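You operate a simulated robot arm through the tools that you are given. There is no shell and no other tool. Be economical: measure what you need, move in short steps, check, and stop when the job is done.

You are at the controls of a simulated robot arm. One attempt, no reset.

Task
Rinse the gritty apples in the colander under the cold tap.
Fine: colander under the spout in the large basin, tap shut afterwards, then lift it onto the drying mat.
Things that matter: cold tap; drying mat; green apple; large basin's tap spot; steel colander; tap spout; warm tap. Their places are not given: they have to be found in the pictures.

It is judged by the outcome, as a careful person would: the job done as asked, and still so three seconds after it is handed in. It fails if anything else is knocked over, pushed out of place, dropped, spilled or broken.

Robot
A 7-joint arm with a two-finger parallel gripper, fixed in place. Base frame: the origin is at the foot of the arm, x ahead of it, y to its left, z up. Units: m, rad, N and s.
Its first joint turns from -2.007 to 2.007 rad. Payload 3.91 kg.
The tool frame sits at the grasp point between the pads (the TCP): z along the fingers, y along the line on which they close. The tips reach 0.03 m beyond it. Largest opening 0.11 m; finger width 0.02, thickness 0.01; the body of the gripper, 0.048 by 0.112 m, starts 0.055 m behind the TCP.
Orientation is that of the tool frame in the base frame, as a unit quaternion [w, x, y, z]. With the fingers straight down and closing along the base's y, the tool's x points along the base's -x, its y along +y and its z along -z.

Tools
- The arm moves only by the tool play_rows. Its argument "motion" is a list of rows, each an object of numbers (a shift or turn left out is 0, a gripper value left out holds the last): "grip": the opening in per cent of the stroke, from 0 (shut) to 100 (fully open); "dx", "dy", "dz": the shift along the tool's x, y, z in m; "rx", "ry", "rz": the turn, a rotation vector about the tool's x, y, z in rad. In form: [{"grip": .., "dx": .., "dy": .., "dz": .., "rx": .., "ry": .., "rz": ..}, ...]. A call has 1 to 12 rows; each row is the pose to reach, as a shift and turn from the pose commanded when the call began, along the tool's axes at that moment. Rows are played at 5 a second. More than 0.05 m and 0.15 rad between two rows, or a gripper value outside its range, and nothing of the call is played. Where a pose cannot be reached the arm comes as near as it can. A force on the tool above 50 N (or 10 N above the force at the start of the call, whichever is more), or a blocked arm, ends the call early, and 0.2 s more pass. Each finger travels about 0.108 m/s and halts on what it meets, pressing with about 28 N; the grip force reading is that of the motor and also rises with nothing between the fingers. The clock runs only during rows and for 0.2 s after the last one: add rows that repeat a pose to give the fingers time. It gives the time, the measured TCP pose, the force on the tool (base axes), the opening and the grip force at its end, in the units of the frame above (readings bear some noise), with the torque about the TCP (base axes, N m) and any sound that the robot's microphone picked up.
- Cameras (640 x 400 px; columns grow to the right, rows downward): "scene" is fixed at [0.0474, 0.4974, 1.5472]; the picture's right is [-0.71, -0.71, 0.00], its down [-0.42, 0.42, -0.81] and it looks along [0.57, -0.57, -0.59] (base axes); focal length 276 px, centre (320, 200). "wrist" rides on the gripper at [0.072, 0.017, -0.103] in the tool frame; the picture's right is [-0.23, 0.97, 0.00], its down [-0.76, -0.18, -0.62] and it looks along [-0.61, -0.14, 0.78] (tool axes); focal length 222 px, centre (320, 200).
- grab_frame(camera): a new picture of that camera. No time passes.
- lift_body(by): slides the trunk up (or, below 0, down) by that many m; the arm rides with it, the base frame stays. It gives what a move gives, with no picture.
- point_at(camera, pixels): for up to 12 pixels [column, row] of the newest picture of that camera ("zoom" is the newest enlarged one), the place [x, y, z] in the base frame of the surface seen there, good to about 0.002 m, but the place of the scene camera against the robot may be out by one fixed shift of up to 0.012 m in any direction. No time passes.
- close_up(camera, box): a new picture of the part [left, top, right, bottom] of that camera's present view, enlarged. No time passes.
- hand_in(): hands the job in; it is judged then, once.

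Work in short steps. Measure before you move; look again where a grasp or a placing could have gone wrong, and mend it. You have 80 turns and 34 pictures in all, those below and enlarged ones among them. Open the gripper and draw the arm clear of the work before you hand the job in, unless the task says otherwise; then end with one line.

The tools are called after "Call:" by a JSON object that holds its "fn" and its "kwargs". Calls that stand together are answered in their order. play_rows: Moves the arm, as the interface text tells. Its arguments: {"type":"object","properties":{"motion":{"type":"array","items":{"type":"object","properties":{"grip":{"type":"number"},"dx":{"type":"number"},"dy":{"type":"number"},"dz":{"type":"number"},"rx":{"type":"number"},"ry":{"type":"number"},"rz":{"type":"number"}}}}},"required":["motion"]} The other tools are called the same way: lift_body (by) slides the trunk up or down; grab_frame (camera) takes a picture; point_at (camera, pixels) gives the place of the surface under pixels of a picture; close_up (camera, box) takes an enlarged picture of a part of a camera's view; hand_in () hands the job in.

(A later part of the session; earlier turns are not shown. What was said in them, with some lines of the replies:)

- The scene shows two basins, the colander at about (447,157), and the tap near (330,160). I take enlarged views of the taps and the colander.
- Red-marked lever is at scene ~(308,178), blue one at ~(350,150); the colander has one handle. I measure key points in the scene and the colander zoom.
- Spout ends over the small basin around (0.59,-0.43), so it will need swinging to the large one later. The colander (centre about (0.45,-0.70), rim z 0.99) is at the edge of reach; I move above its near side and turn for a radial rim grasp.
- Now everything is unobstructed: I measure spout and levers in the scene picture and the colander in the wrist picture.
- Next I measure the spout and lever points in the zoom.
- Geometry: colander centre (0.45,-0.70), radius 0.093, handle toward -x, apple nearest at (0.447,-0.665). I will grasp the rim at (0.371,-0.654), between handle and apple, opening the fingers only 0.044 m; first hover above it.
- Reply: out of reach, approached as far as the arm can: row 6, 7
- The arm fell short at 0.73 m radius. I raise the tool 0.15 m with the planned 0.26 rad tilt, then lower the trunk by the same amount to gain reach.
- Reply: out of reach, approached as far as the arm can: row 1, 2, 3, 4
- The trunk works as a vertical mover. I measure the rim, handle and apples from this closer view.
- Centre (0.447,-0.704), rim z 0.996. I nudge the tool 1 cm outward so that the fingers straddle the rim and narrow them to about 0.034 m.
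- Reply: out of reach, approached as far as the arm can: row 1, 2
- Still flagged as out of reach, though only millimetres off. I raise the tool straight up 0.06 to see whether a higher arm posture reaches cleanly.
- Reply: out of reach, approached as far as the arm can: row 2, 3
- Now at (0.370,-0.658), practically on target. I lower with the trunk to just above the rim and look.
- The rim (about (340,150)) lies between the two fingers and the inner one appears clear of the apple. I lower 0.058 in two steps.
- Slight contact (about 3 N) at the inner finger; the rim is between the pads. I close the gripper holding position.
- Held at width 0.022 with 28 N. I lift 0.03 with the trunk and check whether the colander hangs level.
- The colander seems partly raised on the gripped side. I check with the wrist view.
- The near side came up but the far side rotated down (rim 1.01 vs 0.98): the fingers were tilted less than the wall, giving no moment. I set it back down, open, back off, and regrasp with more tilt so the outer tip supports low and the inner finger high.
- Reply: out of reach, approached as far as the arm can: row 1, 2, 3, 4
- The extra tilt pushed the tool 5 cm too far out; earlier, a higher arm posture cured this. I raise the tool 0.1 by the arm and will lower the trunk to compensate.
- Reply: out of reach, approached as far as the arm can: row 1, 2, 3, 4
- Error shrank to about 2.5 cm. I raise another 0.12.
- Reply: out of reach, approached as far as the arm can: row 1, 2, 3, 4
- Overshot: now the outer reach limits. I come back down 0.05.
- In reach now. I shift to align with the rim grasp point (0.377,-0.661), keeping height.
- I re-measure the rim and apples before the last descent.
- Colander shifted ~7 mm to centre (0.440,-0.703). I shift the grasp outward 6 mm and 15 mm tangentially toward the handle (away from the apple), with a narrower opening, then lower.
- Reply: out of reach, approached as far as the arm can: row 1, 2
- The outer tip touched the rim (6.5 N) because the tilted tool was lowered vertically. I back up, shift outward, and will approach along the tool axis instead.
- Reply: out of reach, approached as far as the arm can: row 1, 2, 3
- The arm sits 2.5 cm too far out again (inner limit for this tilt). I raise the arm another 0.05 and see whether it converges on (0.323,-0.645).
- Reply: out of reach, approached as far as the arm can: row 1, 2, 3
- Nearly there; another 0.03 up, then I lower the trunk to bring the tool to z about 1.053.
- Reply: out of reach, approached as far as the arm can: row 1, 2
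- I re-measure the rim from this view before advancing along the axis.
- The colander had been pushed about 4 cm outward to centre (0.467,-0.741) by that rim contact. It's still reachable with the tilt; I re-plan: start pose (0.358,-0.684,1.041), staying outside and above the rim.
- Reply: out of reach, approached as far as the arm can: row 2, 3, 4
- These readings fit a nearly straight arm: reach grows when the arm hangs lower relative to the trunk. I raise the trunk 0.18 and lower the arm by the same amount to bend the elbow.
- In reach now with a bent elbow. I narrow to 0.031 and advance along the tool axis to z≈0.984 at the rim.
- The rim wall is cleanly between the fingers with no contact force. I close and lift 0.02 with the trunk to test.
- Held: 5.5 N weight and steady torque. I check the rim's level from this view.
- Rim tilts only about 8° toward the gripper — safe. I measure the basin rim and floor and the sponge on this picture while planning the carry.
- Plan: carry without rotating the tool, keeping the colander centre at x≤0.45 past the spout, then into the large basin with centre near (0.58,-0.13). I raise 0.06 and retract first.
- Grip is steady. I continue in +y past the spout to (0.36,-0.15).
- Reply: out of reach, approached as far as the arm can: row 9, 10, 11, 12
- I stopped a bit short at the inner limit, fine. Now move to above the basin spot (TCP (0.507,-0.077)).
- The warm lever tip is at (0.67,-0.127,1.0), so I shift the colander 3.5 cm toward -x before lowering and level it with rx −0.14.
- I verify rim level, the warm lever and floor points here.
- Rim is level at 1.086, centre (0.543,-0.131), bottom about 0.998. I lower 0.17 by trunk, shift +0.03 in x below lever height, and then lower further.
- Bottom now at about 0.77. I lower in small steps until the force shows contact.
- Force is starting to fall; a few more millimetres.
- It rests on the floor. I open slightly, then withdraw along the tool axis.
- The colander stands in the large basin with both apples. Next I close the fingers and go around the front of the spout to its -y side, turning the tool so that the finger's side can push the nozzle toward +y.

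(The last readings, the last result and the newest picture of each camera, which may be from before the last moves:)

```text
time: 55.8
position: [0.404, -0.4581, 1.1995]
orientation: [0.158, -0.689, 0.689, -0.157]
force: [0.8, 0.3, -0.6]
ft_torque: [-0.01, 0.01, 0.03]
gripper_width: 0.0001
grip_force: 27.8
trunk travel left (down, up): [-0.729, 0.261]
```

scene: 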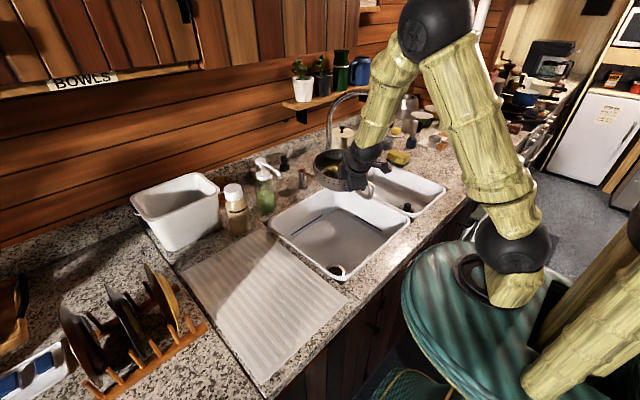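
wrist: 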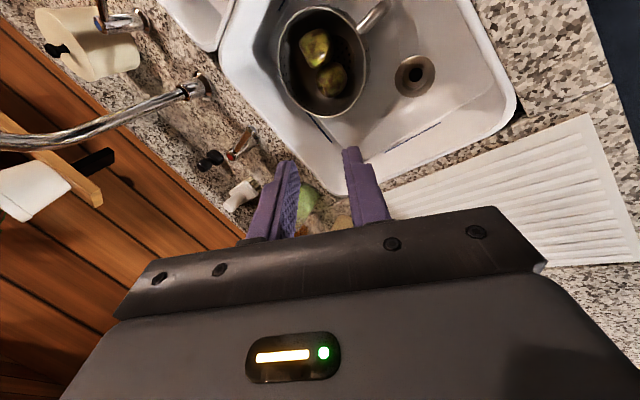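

Now I approach to the -y side of the nozzle: TCP (0.57,-0.49,1.17), with a bit more outward tilt.

Call:
{"fn": "play_rows", "kwargs": {"motion": [{"dx": 0.034, "rx": 0.03}, {"dx": 0.034, "dy": -0.03, "dz": 0.022, "rx": 0.06}, {"dx": 0.034, "dy": -0.06, "dz": 0.044, "rx": 0.09}, {"dx": 0.034, "dy": -0.09, "dz": 0.066, "rx": 0.12}, {"dx": 0.034, "dy": -0.115, "dz": 0.084, "rx": 0.15}, {"dx": 0.034, "dy": -0.136, "dz": 0.099, "rx": 0.15}, {"dx": 0.034, "dy": -0.136, "dz": 0.099, "rx": 0.15}]}}

Call:
{"fn": "grab_frame", "kwargs": {"camera": "wrist"}}

```text
time: 57.4
position: [0.568, -0.491, 1.1694]
orientation: [0.209, -0.675, 0.676, -0.208]
force: [-0.4, -0.2, -1.0]
ft_torque: [-0.03, -0.04, -0.03]
gripper_width: 0.0002
grip_force: 28.5
trunk travel left (down, up): [-0.729, 0.261]
```

```text
9 pictures are left
```

wrist: 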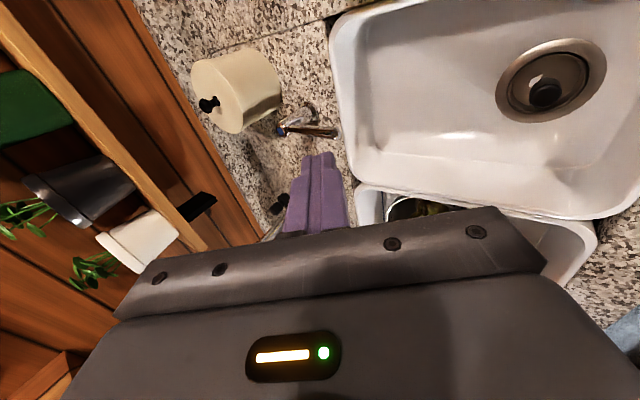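

I push the nozzle along its arc about the pivot (0.778,-0.277), toward over the colander, first half.

Call:
{"fn": "play_rows", "kwargs": {"motion": [{"dx": -0.022, "dy": -0.009, "dz": 0.006}, {"dx": -0.043, "dy": -0.0186, "dz": 0.0127}, {"dx": -0.066, "dy": -0.004, "dz": 0.0025}, {"dx": -0.089, "dy": 0.0112, "dz": -0.0076}, {"dx": -0.118, "dy": 0.0225, "dz": -0.0155}, {"dx": -0.147, "dy": 0.0322, "dz": -0.022}, {"dx": -0.178, "dy": 0.037, "dz": -0.025}, {"dx": -0.209, "dy": 0.0397, "dz": -0.027}]}}

Call:
{"fn": "grab_frame", "kwargs": {"camera": "scene"}}

```text
time: 59.2
position: [0.5207, -0.2802, 1.1707]
orientation: [-0.209, 0.676, -0.675, 0.209]
force: [0.0, 0.7, 0.3]
ft_torque: [0.01, 0.03, -0.02]
gripper_width: 0.0
grip_force: 28.5
trunk travel left (down, up): [-0.729, 0.261]
```

```text
8 pictures are left
```

scene: 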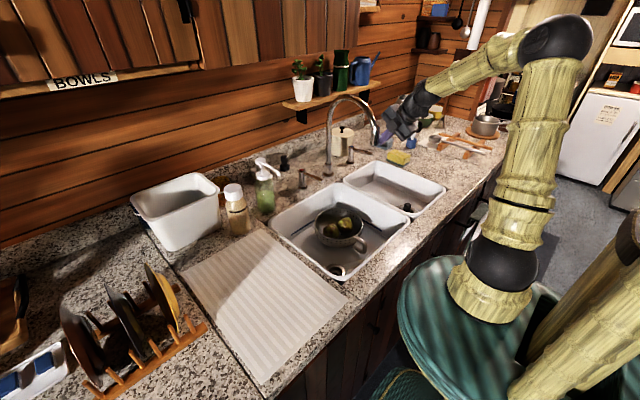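

The spout is following the finger (nozzle near (375,140)). I finish the arc.

Call:
{"fn": "point_at", "kwargs": {"camera": "scene", "pixels": [[376, 138], [372, 118], [345, 235], [317, 220], [366, 240], [340, 208]]}}

Call:
{"fn": "play_rows", "kwargs": {"motion": [{"dx": -0.031, "dy": -0.001, "dz": 0.0}, {"dx": -0.063, "dy": -0.0054, "dz": 0.0036}, {"dx": -0.092, "dy": -0.0145, "dz": 0.0098}, {"dx": -0.121, "dy": -0.024, "dz": 0.0163}]}}

Call:
{"fn": "close_up", "kwargs": {"camera": "scene", "box": [240, 70, 440, 290]}}

```text
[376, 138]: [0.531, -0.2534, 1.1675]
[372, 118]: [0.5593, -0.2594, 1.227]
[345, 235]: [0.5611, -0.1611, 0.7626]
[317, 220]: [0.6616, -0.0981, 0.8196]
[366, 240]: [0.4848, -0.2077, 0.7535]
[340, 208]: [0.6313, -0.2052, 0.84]
```

```text
time: 60.2
position: [0.5499, -0.1603, 1.1707]
orientation: [-0.208, 0.676, -0.676, 0.208]
force: [-0.3, -0.1, 0.0]
ft_torque: [0.0, 0.01, -0.02]
gripper_width: 0.0001
grip_force: 27.7
trunk travel left (down, up): [-0.729, 0.261]
```

```text
1.82 times, centred on (340, 180) of scene
```

zoom: 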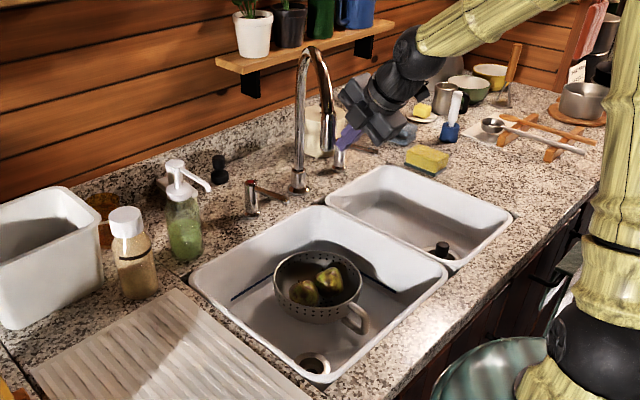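

Spout appears turned over the large basin. I measure nozzle and colander rim in this zoom.

Call:
{"fn": "point_at", "kwargs": {"camera": "zoom", "pixels": [[338, 163], [326, 90], [335, 125], [276, 278], [360, 285], [320, 252], [310, 318], [305, 292], [328, 278]]}}

```text
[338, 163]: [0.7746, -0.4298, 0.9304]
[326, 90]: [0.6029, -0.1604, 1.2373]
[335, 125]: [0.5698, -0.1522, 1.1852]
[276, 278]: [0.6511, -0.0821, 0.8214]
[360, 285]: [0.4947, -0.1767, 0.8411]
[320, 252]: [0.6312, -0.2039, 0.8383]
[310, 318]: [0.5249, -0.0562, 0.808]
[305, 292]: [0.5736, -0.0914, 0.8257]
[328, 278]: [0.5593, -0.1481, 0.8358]
```

Nozzle at about (0.58,-0.14), right over the colander centre (0.575,-0.13). I back off along -y and go to the -y side of the cold lever with more outward tilt.

Call:
{"fn": "play_rows", "kwargs": {"motion": [{"dx": 0.03, "dy": 0.005, "dz": -0.003}, {"dx": 0.07, "dy": 0.012, "dz": -0.008, "rx": 0.05}, {"dx": 0.11, "dy": 0.018, "dz": -0.012, "rx": 0.1}, {"dx": 0.15, "dy": 0.024, "dz": -0.016, "rx": 0.15}, {"dx": 0.19, "dy": 0.03, "dz": -0.02, "rx": 0.2}, {"dx": 0.23, "dy": 0.035, "dz": -0.024, "rx": 0.25}, {"dx": 0.27, "dy": 0.038, "dz": -0.026, "rx": 0.3}, {"dx": 0.31, "dy": 0.04, "dz": -0.027, "rx": 0.35}, {"dx": 0.34, "dy": 0.0413, "dz": -0.028, "rx": 0.4}, {"dx": 0.34, "dy": 0.0413, "dz": -0.028, "rx": 0.4}]}}

```text
time: 62.4
position: [0.5006, -0.5025, 1.1683]
orientation: [-0.339, 0.621, -0.62, 0.338]
force: [0.3, 0.6, -0.1]
ft_torque: [0.01, 0.01, 0.0]
gripper_width: 0.0
grip_force: 28.4
trunk travel left (down, up): [-0.729, 0.261]
```

I move in beside the lever: TCP to (0.66,-0.49,1.01), looking for reach limits.

Call:
{"fn": "play_rows", "kwargs": {"motion": [{"dx": -0.012, "dy": 0.008, "dz": 0.037}, {"dx": -0.012, "dy": 0.016, "dz": 0.074}, {"dx": -0.012, "dy": 0.024, "dz": 0.111}, {"dx": -0.012, "dy": 0.032, "dz": 0.148}, {"dx": -0.012, "dy": 0.04, "dz": 0.185}, {"dx": -0.012, "dy": 0.0477, "dz": 0.221}, {"dx": -0.012, "dy": 0.0477, "dz": 0.221}]}}

Call:
{"fn": "grab_frame", "kwargs": {"camera": "wrist"}}

```text
time: 64.0
position: [0.6595, -0.4909, 1.0093]
orientation: [-0.338, 0.621, -0.621, 0.339]
force: [-0.4, -0.1, -1.7]
ft_torque: [0.02, 0.03, 0.01]
gripper_width: 0.0
grip_force: 28.3
trunk travel left (down, up): [-0.729, 0.261]
```

```text
6 pictures are left
```

wrist: 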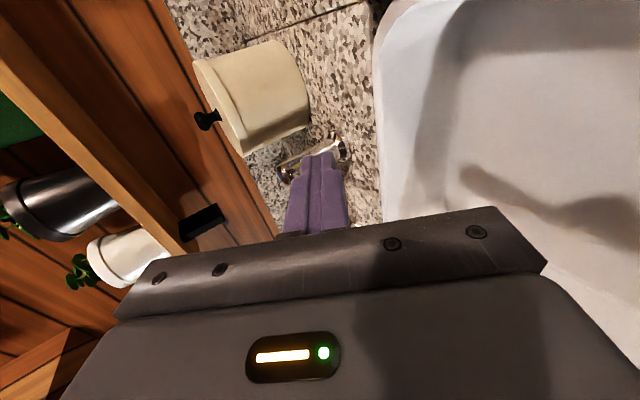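

In reach; finger tip at (0.685,-0.491,0.993). I push the lever gently toward +y, about 30°, and listen.

Call:
{"fn": "play_rows", "kwargs": {"motion": [{"dx": -0.02}, {"dx": -0.04}, {"dx": -0.055}, {"dx": -0.07, "dy": -0.001, "dz": 0.0015}, {"dx": -0.089, "dy": -0.002, "dz": 0.0035}, {"dx": -0.089, "dy": -0.002, "dz": 0.0035}]}}

Call:
{"fn": "close_up", "kwargs": {"camera": "scene", "box": [260, 80, 420, 280]}}

```text
time: 64.9
position: [0.6549, -0.4551, 1.0129]
orientation: [0.331, -0.611, 0.627, -0.352]
force: [3.0, -19.5, -2.9]
ft_torque: [0.08, -0.08, 0.16]
gripper_width: 0.0
grip_force: 27.9
trunk travel left (down, up): [-0.729, 0.261]
stopped in row 4: the force on the tool passed its limit (the readings are from after the stop); the commanded pose is now the measured one
```

```text
2.00 times, centred on (340, 180) of scene
```

zoom: 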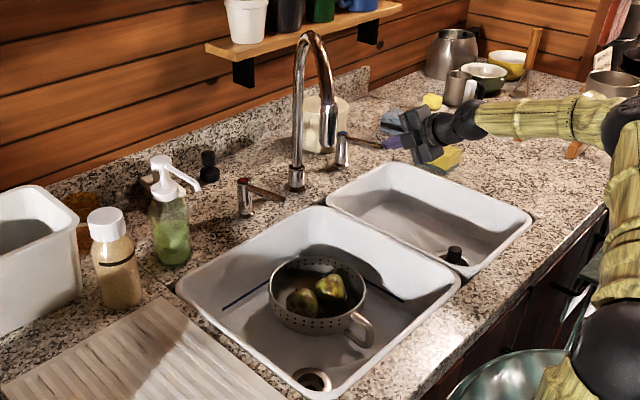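

The lever is blocked toward +y (19 N, stopped), so it opens the other way. I back off, lift over the lever, and come down on its +y side.

Call:
{"fn": "play_rows", "kwargs": {"motion": [{"dx": 0.02}, {"dx": 0.02, "dy": -0.025, "dz": -0.016}, {"dx": 0.02, "dy": -0.0504, "dz": -0.0325}, {"dx": -0.01, "dy": -0.0504, "dz": -0.0325}, {"dx": -0.04, "dy": -0.0504, "dz": -0.0325}, {"dx": -0.075, "dy": -0.0504, "dz": -0.0325}, {"dx": -0.075, "dy": -0.025, "dz": -0.014}, {"dx": -0.075, "dy": 0.0, "dz": 0.006}, {"dx": -0.075, "dy": 0.0, "dz": 0.006}]}}

```text
time: 66.9
position: [0.6629, -0.3719, 1.0104]
orientation: [0.334, -0.614, 0.624, -0.35]
force: [1.0, 0.2, 0.1]
ft_torque: [0.01, 0.0, 0.03]
gripper_width: 0.0
grip_force: 27.6
trunk travel left (down, up): [-0.729, 0.261]
```

I push the lever toward -y, up to about 40°, listening for water.

Call:
{"fn": "play_rows", "kwargs": {"motion": [{"dx": 0.025}, {"dx": 0.05}, {"dx": 0.07, "dy": -0.001, "dz": 0.001}, {"dx": 0.089, "dy": -0.0016, "dz": 0.0025}, {"dx": 0.102, "dy": -0.005, "dz": 0.008}]}}

Call:
{"fn": "close_up", "kwargs": {"camera": "scene", "box": [260, 80, 420, 280]}}

```text
time: 68.1
position: [0.6699, -0.4757, 1.0126]
orientation: [0.333, -0.614, 0.625, -0.35]
force: [0.3, -0.1, -0.1]
ft_torque: [0.02, 0.0, -0.01]
gripper_width: 0.0
grip_force: 27.8
trunk travel left (down, up): [-0.729, 0.261]
```

```text
2.00 times, centred on (340, 180) of scene
```

zoom: 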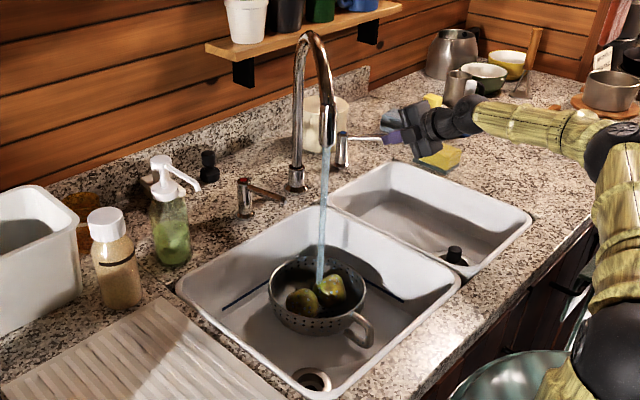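

Water runs from the spout onto the apples in the colander. While it rinses, I raise the finger over the lever to its outer side, turning the tool toward the lever's direction for reach.

Call:
{"fn": "play_rows", "kwargs": {"motion": [{"dx": -0.03}, {"dx": -0.03, "dy": -0.03, "dz": -0.019}, {"dx": -0.03, "dy": -0.0588, "dz": -0.038}, {"dx": -0.015, "dy": -0.0588, "dz": -0.038, "ry": 0.07, "rz": 0.045}, {"dx": 0.0, "dy": -0.0588, "dz": -0.038, "ry": 0.14, "rz": 0.09}, {"dx": 0.015, "dy": -0.0588, "dz": -0.038, "ry": 0.21, "rz": 0.135}, {"dx": 0.03, "dy": -0.06, "dz": -0.034, "ry": 0.28, "rz": 0.18}, {"dx": 0.042, "dy": -0.065, "dz": -0.028, "ry": 0.35, "rz": 0.225}, {"dx": 0.042, "dy": -0.07, "dz": -0.021, "ry": 0.42, "rz": 0.271}, {"dx": 0.042, "dy": -0.07, "dz": -0.021, "ry": 0.42, "rz": 0.271}]}}

```text
time: 70.3
position: [0.687, -0.5165, 1.0831]
orientation: [0.241, -0.437, 0.757, -0.421]
force: [0.7, 0.3, -0.2]
ft_torque: [-0.02, -0.06, 0.0]
gripper_width: 0.0001
grip_force: 28.1
trunk travel left (down, up): [-0.729, 0.261]
```

Reached. I check where the sponges lie before lowering, using the newest scene zoom.

Call:
{"fn": "point_at", "kwargs": {"camera": "zoom", "pixels": [[388, 122], [385, 133], [440, 155], [346, 137], [378, 139], [362, 138]]}}

```text
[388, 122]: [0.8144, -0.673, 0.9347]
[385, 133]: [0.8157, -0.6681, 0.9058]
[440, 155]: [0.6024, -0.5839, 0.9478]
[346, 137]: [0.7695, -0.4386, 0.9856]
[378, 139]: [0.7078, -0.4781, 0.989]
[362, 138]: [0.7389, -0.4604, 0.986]
```

Sponges are clear. I lower beside the lever and let the water run a few seconds more.

Call:
{"fn": "play_rows", "kwargs": {"motion": [{"dy": 0.02, "dz": 0.013}, {"dy": 0.04, "dz": 0.026}, {"dy": 0.0588, "dz": 0.038}, {"dy": 0.0588, "dz": 0.038}, {"dy": 0.0588, "dz": 0.038}, {"dy": 0.0588, "dz": 0.038}, {"dy": 0.0588, "dz": 0.038}, {"dy": 0.0588, "dz": 0.038}, {"dy": 0.0588, "dz": 0.038}, {"dy": 0.0588, "dz": 0.038}, {"dy": 0.0588, "dz": 0.038}, {"dy": 0.0588, "dz": 0.038}]}}

Call:
{"fn": "play_rows", "kwargs": {"motion": [{"dx": 0}, {"dx": 0}, {"dx": 0}, {"dx": 0}, {"dx": 0}, {"dx": 0}, {"dx": 0}, {"dx": 0}, {"dx": 0}, {"dx": 0}, {"dx": 0}, {"dx": 0}]}}

Call:
{"fn": "play_rows", "kwargs": {"motion": [{"dx": 0}, {"dx": 0}, {"dx": 0}, {"dx": 0}, {"dx": 0}, {"dx": 0}, {"dx": 0}, {"dx": 0}, {"dx": 0}, {"dx": 0}, {"dx": 0}, {"dx": 0}]}}

```text
time: 72.9
position: [0.6904, -0.5174, 1.011]
orientation: [0.241, -0.438, 0.757, -0.421]
force: [0.4, 0.1, 0.2]
ft_torque: [-0.02, 0.0, 0.03]
gripper_width: 0.0
grip_force: 27.5
trunk travel left (down, up): [-0.729, 0.261]
```

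```text
time: 75.5
position: [0.6904, -0.5171, 1.0114]
orientation: [0.241, -0.437, 0.757, -0.422]
force: [-1.1, 0.1, 0.3]
ft_torque: [0.0, -0.01, -0.01]
gripper_width: 0.0001
grip_force: 27.9
trunk travel left (down, up): [-0.729, 0.261]
```

```text
time: 78.1
position: [0.6893, -0.5169, 1.0119]
orientation: [0.241, -0.439, 0.756, -0.422]
force: [-0.3, 0.4, -0.2]
ft_torque: [-0.02, 0.0, -0.01]
gripper_width: 0.0
grip_force: 28.5
trunk travel left (down, up): [-0.729, 0.261]
```

About 10 s of rinsing done. I push the lever back toward +y to its stop.

Call:
{"fn": "play_rows", "kwargs": {"motion": [{"dx": -0.019, "dy": 0.0109, "dz": -0.017}, {"dx": -0.0379, "dy": 0.0218, "dz": -0.0339}, {"dx": -0.0455, "dy": 0.0282, "dz": -0.0439}, {"dx": -0.053, "dy": 0.0346, "dz": -0.0538}, {"dx": -0.056, "dy": 0.036, "dz": -0.056}]}}

Call:
{"fn": "close_up", "kwargs": {"camera": "scene", "box": [260, 80, 420, 280]}}

```text
time: 79.3
position: [0.6543, -0.445, 1.0156]
orientation: [0.24, -0.433, 0.758, -0.424]
force: [-15.9, -23.0, 17.4]
ft_torque: [0.29, 0.11, 0.37]
gripper_width: 0.0001
grip_force: 27.5
trunk travel left (down, up): [-0.729, 0.261]
```

```text
2.00 times, centred on (340, 180) of scene
```

zoom: 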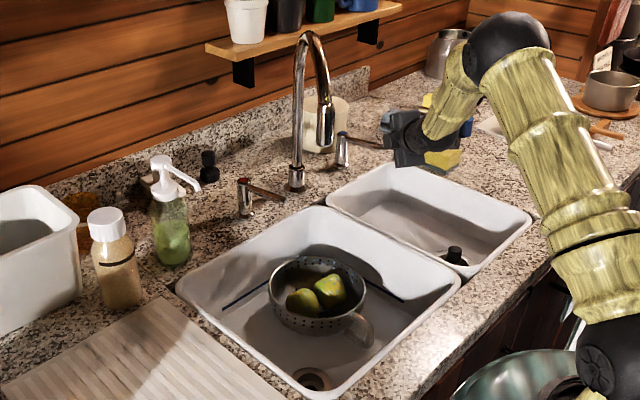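

Water is off, apples now clean, and the lever is back at its stop. I withdraw from the lever, rise, and retract while reducing the tilt to the colander-grasp orientation.

Call:
{"fn": "play_rows", "kwargs": {"motion": [{"dx": 0.026, "dy": -0.008, "dz": 0.0126}, {"dx": 0.031, "dy": -0.022, "dz": -0.018}, {"dx": 0.036, "dy": -0.036, "dz": -0.048}, {"dx": 0.04, "dy": -0.0502, "dz": -0.0789}, {"dx": 0.046, "dy": -0.033, "dz": -0.115, "rx": -0.11}, {"dx": 0.052, "dy": -0.016, "dz": -0.151, "rx": -0.22}, {"dx": 0.058, "dy": 0.002, "dz": -0.188, "rx": -0.33}, {"dx": 0.063, "dy": 0.0193, "dz": -0.224, "rx": -0.44}, {"dx": 0.063, "dy": 0.0193, "dz": -0.224, "rx": -0.52}]}}

Call:
{"fn": "point_at", "kwargs": {"camera": "scene", "pixels": [[185, 274], [266, 233], [343, 297], [265, 380], [262, 300], [265, 320]]}}

Call:
{"fn": "point_at", "kwargs": {"camera": "zoom", "pixels": [[323, 145], [270, 285], [363, 290], [320, 258], [305, 302], [330, 290], [340, 137], [375, 143]]}}

```text
time: 81.3
position: [0.4554, -0.3895, 1.113]
orientation: [0.12, -0.485, 0.84, -0.212]
force: [0.4, -0.3, -0.1]
ft_torque: [-0.02, -0.04, 0.02]
gripper_width: 0.0001
grip_force: 28.0
trunk travel left (down, up): [-0.729, 0.261]
```

```text
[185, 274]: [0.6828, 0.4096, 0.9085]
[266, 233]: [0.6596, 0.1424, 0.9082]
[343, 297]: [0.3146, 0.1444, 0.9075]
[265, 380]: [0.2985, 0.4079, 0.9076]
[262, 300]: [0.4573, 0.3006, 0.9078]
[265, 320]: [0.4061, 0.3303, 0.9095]
```

```text
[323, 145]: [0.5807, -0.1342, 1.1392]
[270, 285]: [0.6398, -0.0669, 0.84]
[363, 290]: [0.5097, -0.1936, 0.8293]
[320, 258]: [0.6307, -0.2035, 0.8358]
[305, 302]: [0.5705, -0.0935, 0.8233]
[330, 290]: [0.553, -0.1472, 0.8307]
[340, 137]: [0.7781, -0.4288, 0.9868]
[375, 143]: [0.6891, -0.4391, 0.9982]
```

Nozzle is at (0.581,-0.134), colander unmoved, mat spans x 0.30–0.67, y 0.14–0.41. I move to the pre-grasp pose, opening the fingers to 0.031, and look.

Call:
{"fn": "play_rows", "kwargs": {"motion": [{"grip": 28, "dx": -0.025, "dy": 0.017, "dz": -0.004}, {"dx": -0.055, "dy": 0.037, "dz": -0.009}, {"dx": -0.085, "dy": 0.057, "dz": -0.014}, {"dx": -0.115, "dy": 0.077, "dz": -0.019}, {"dx": -0.145, "dy": 0.0975, "dz": -0.024}, {"dx": -0.175, "dy": 0.118, "dz": -0.029}, {"dx": -0.205, "dy": 0.138, "dz": -0.034}, {"dx": -0.235, "dy": 0.158, "dz": -0.039}, {"dx": -0.265, "dy": 0.178, "dz": -0.044, "rx": -0.015, "rz": 0.01}, {"dx": -0.293, "dy": 0.1972, "dz": -0.049, "rx": -0.03, "rz": 0.02}, {"dx": -0.293, "dy": 0.1972, "dz": -0.049, "rx": -0.03, "rz": 0.02}]}}

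Call:
{"fn": "grab_frame", "kwargs": {"camera": "wrist"}}

```text
time: 83.7
position: [0.4314, -0.0383, 1.0624]
orientation: [0.115, -0.477, 0.848, -0.2]
force: [-0.2, -0.9, 1.5]
ft_torque: [0.01, 0.0, 0.01]
gripper_width: 0.0309
grip_force: 0.2
trunk travel left (down, up): [-0.729, 0.261]
```

```text
2 pictures are left
```

wrist: 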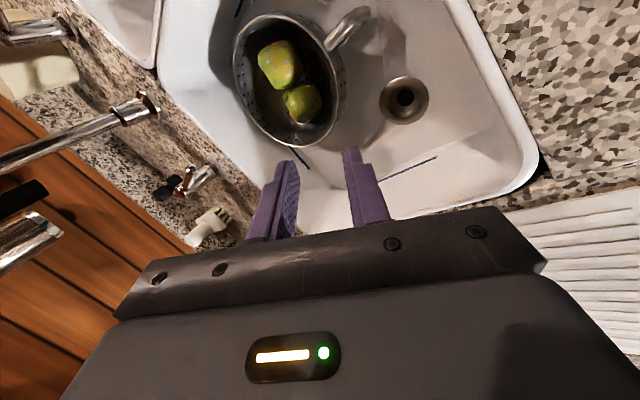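

I measure the colander rim and apples from here to refine the grasp (2 pictures left).

Call:
{"fn": "point_at", "kwargs": {"camera": "wrist", "pixels": [[237, 55], [275, 15], [322, 50], [347, 90], [335, 125], [275, 138], [245, 105], [300, 102], [277, 62], [290, 147]]}}

```text
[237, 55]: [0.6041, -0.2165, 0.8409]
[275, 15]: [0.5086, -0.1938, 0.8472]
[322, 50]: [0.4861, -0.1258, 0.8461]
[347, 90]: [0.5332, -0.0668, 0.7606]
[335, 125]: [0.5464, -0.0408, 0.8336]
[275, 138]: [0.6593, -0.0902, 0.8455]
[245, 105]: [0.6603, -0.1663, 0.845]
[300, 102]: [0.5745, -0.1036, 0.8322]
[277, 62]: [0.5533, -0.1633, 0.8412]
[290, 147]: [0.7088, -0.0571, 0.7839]
```

Colander centre (0.576,-0.130), rim z 0.846 — as left. I shift 0.029 sideways and advance along the tool axis to the grasp, then close.

Call:
{"fn": "play_rows", "kwargs": {"motion": [{"dx": -0.003, "dy": 0.029, "dz": 0.03}, {"dx": -0.003, "dy": 0.029, "dz": 0.07}, {"dx": -0.003, "dy": 0.029, "dz": 0.11}, {"dx": -0.003, "dy": 0.029, "dz": 0.15}, {"dx": -0.003, "dy": 0.029, "dz": 0.18}, {"dx": -0.003, "dy": 0.029, "dz": 0.21}, {"dx": -0.003, "dy": 0.029, "dz": 0.228}, {"dx": -0.003, "dy": 0.029, "dz": 0.239}, {"dx": -0.003, "dy": 0.029, "dz": 0.239}]}}

Call:
{"fn": "play_rows", "kwargs": {"motion": [{"grip": 15}, {"grip": 0}, {"grip": 0}, {"grip": 0}]}}

Call:
{"fn": "lift_body", "kwargs": {"by": 0.03}}

```text
time: 85.7
position: [0.5035, -0.0759, 0.8345]
orientation: [0.115, -0.479, 0.847, -0.199]
force: [-0.5, 0.4, 1.2]
ft_torque: [-0.03, 0.0, -0.01]
gripper_width: 0.031
grip_force: 0.1
trunk travel left (down, up): [-0.729, 0.261]
```

```text
time: 86.7
position: [0.5039, -0.0764, 0.8341]
orientation: [0.115, -0.478, 0.848, -0.199]
force: [2.2, -1.7, 2.3]
ft_torque: [0.03, -0.09, -0.05]
gripper_width: 0.0191
grip_force: 28.2
trunk travel left (down, up): [-0.729, 0.261]
```

```text
time: 87.4
position: [0.5012, -0.0759, 0.8648]
orientation: [0.114, -0.479, 0.848, -0.198]
force: [-0.6, -0.2, -5.9]
ft_torque: [0.3, 0.39, 0.01]
gripper_width: 0.0191
grip_force: 27.9
trunk travel left (down, up): [-0.759, 0.231]
```

Held again (5.9 N, steady torque). I raise 0.07, shift -x to clear the warm lever, and raise 0.1 more.

Call:
{"fn": "lift_body", "kwargs": {"by": 0.07}}

Call:
{"fn": "play_rows", "kwargs": {"motion": [{"dx": 0.003, "dy": 0.0158, "dz": -0.008}, {"dx": 0.006, "dy": 0.0316, "dz": -0.016}, {"dx": 0.009, "dy": 0.0475, "dz": -0.0238}, {"dx": 0.009, "dy": 0.0475, "dz": -0.0238}]}}

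Call:
{"fn": "lift_body", "kwargs": {"by": 0.1}}

```text
time: 88.5
position: [0.5018, -0.0755, 0.9353]
orientation: [0.114, -0.479, 0.848, -0.198]
force: [-0.2, -0.2, -5.2]
ft_torque: [0.31, 0.41, -0.01]
gripper_width: 0.0191
grip_force: 27.5
trunk travel left (down, up): [-0.829, 0.161]
```

```text
time: 89.5
position: [0.4522, -0.0572, 0.9343]
orientation: [0.114, -0.479, 0.847, -0.198]
force: [0.2, 0.0, -4.3]
ft_torque: [0.3, 0.4, 0.01]
gripper_width: 0.0192
grip_force: 28.5
trunk travel left (down, up): [-0.829, 0.161]
```

```text
time: 90.8
position: [0.4524, -0.0561, 1.0344]
orientation: [0.115, -0.479, 0.847, -0.199]
force: [-1.3, -0.1, -6.1]
ft_torque: [0.27, 0.42, -0.03]
gripper_width: 0.0192
grip_force: 28.2
trunk travel left (down, up): [-0.929, 0.061]
```

Before carrying to the mat I check where the rack and bottles stand.

Call:
{"fn": "point_at", "kwargs": {"camera": "scene", "pixels": [[163, 275], [170, 305], [200, 335], [178, 330], [237, 225], [240, 195], [130, 320], [195, 240]]}}

```text
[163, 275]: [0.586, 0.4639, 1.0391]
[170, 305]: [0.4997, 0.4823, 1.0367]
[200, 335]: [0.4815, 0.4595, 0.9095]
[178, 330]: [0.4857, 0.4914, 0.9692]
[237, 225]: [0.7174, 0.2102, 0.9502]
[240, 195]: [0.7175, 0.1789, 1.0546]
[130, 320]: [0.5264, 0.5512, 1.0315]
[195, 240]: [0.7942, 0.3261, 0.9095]
```

Rack begins at y≈0.45, bottles at x≈0.72: both clear. I carry to above the mat, colander centre (0.48,0.26).

Call:
{"fn": "play_rows", "kwargs": {"motion": [{"dx": -0.014, "dy": 0.0099, "dz": -0.005}, {"dx": -0.04, "dy": 0.0282, "dz": -0.0142}, {"dx": -0.068, "dy": 0.0479, "dz": -0.0241}, {"dx": -0.096, "dy": 0.0677, "dz": -0.034}, {"dx": -0.124, "dy": 0.0874, "dz": -0.0439}, {"dx": -0.152, "dy": 0.1071, "dz": -0.0538}, {"dx": -0.18, "dy": 0.1269, "dz": -0.0637}, {"dx": -0.208, "dy": 0.1466, "dz": -0.0737}, {"dx": -0.236, "dy": 0.1663, "dz": -0.0836}, {"dx": -0.26, "dy": 0.1832, "dz": -0.0921}, {"dx": -0.28, "dy": 0.1973, "dz": -0.0991}, {"dx": -0.292, "dy": 0.2058, "dz": -0.1034}]}}

Call:
{"fn": "grab_frame", "kwargs": {"camera": "wrist"}}

```text
time: 93.5
position: [0.4049, 0.3134, 1.0358]
orientation: [0.115, -0.478, 0.848, -0.199]
force: [0.4, -0.5, -5.3]
ft_torque: [0.3, 0.42, 0.04]
gripper_width: 0.019
grip_force: 27.8
trunk travel left (down, up): [-0.929, 0.061]
```

```text
1 pictures are left
```

wrist: 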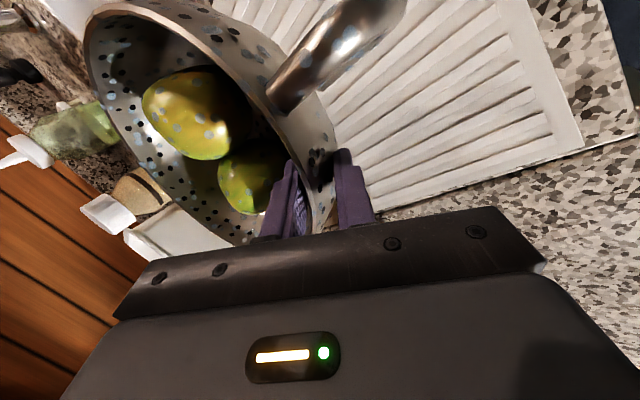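

I measure rim level and centre over the mat before lowering.

Call:
{"fn": "point_at", "kwargs": {"camera": "wrist", "pixels": [[92, 75], [150, 15], [240, 75], [300, 145], [325, 175], [360, 100], [550, 140], [400, 30]]}}

Call:
{"fn": "lift_body", "kwargs": {"by": -0.02}}

```text
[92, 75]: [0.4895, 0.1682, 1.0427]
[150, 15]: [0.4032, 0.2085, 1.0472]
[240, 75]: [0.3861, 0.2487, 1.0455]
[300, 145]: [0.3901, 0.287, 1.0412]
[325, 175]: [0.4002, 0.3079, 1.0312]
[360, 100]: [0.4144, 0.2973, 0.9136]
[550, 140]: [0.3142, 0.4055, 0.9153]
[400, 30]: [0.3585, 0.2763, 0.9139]
```

```text
time: 94.1
position: [0.4067, 0.3129, 1.0167]
orientation: [0.116, -0.479, 0.847, -0.199]
force: [-0.4, -1.6, -5.7]
ft_torque: [0.32, 0.37, 0.02]
gripper_width: 0.019
grip_force: 27.4
trunk travel left (down, up): [-0.909, 0.081]
```

Level, centred about (0.478,0.26) on the mat; about 0.023 left to go. I lower in small steps.

Call:
{"fn": "lift_body", "kwargs": {"by": -0.015}}

Call:
{"fn": "lift_body", "kwargs": {"by": -0.005}}

Call:
{"fn": "lift_body", "kwargs": {"by": -0.004}}

```text
time: 94.8
position: [0.4058, 0.3127, 1.0027]
orientation: [0.114, -0.479, 0.847, -0.199]
force: [-0.1, 0.0, -6.0]
ft_torque: [0.31, 0.4, 0.02]
gripper_width: 0.019
grip_force: 27.5
trunk travel left (down, up): [-0.894, 0.096]
```

```text
time: 95.3
position: [0.4056, 0.3128, 0.9968]
orientation: [0.115, -0.479, 0.847, -0.199]
force: [0.4, 0.6, -6.0]
ft_torque: [0.32, 0.39, -0.03]
gripper_width: 0.0186
grip_force: 27.4
trunk travel left (down, up): [-0.889, 0.101]
```

```text
time: 95.8
position: [0.4055, 0.3128, 0.9921]
orientation: [0.114, -0.479, 0.847, -0.199]
force: [0.6, 0.2, -4.2]
ft_torque: [0.27, 0.35, -0.04]
gripper_width: 0.0188
grip_force: 27.9
trunk travel left (down, up): [-0.885, 0.105]
```

Contact is beginning; a little more.

Call:
{"fn": "lift_body", "kwargs": {"by": -0.003}}

Call:
{"fn": "lift_body", "kwargs": {"by": -0.003}}

```text
time: 96.3
position: [0.4047, 0.3137, 0.9897]
orientation: [0.114, -0.479, 0.847, -0.2]
force: [-2.9, 2.8, -0.7]
ft_torque: [0.1, 0.1, 0.03]
gripper_width: 0.0186
grip_force: 27.3
trunk travel left (down, up): [-0.882, 0.108]
```

```text
time: 96.9
position: [0.4048, 0.3148, 0.9899]
orientation: [0.116, -0.478, 0.847, -0.199]
force: [-6.2, 5.6, 17.8]
ft_torque: [-0.19, 0.07, -0.03]
gripper_width: 0.0187
grip_force: 27.9
trunk travel left (down, up): [-0.879, 0.111]
```

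Firmly on the mat. I relieve 2 mm, open a little, and withdraw along the tool axis.

Call:
{"fn": "lift_body", "kwargs": {"by": 0.002}}

Call:
{"fn": "play_rows", "kwargs": {"motion": [{"grip": 22}, {"grip": 28}, {"grip": 28}, {"grip": 28, "dz": -0.025}, {"grip": 28, "dz": -0.05}, {"grip": 28, "dz": -0.08}, {"grip": 28, "dz": -0.11}, {"grip": 28, "dz": -0.14}]}}

Call:
{"fn": "play_rows", "kwargs": {"motion": [{"grip": 40, "dz": -0.03}, {"grip": 60, "dz": -0.06}, {"grip": 80, "dz": -0.1}, {"grip": 100, "dz": -0.14}, {"grip": 100, "dz": -0.14}]}}

Call:
{"fn": "grab_frame", "kwargs": {"camera": "scene"}}

```text
time: 97.4
position: [0.4053, 0.3136, 0.9893]
orientation: [0.115, -0.479, 0.847, -0.199]
force: [-3.6, 6.1, 7.5]
ft_torque: [0.62, -0.23, 0.25]
gripper_width: 0.0186
grip_force: 28.1
trunk travel left (down, up): [-0.881, 0.109]
```

```text
time: 99.2
position: [0.3495, 0.3444, 1.1158]
orientation: [0.115, -0.478, 0.848, -0.199]
force: [0.0, 0.0, -0.5]
ft_torque: [0.05, 0.01, 0.04]
gripper_width: 0.0309
grip_force: 0.1
trunk travel left (down, up): [-0.881, 0.109]
```

```text
time: 100.4
position: [0.2966, 0.3794, 1.2387]
orientation: [0.114, -0.478, 0.847, -0.2]
force: [-0.4, 0.5, -0.2]
ft_torque: [-0.03, 0.0, -0.02]
gripper_width: 0.1101
grip_force: 0.0
trunk travel left (down, up): [-0.881, 0.109]
```

```text
0 pictures are left
```

scene: 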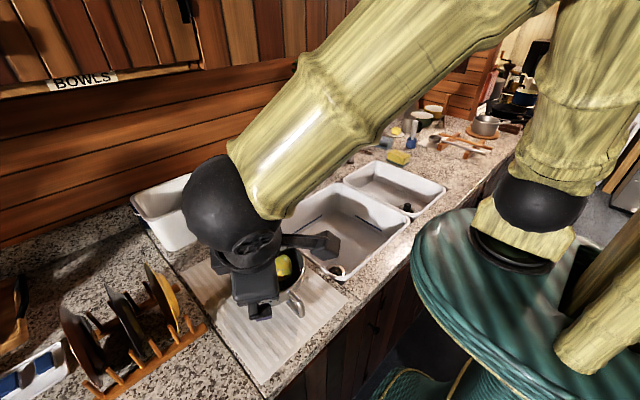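

The colander with apples sits on the mat and the gripper is open and clear above it; a last check of its points in this picture.

Call:
{"fn": "point_at", "kwargs": {"camera": "scene", "pixels": [[304, 265], [283, 265], [296, 305], [300, 250], [287, 290]]}}

```text
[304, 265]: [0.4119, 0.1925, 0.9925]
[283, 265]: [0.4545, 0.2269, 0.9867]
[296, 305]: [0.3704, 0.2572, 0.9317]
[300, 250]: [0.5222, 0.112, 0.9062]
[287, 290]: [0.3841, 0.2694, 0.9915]
```

The rim is level at about 0.992 with the colander upright on the mat, the tap is shut and the arm is clear. I hand in.

Call:
{"fn": "hand_in", "kwargs": {}}

```text
The job is handed in.
```

I rinsed both apples under the cold tap for about 10 seconds, shut the tap, and set the colander upright on the drying mat, with the spout still turned over the large basin.
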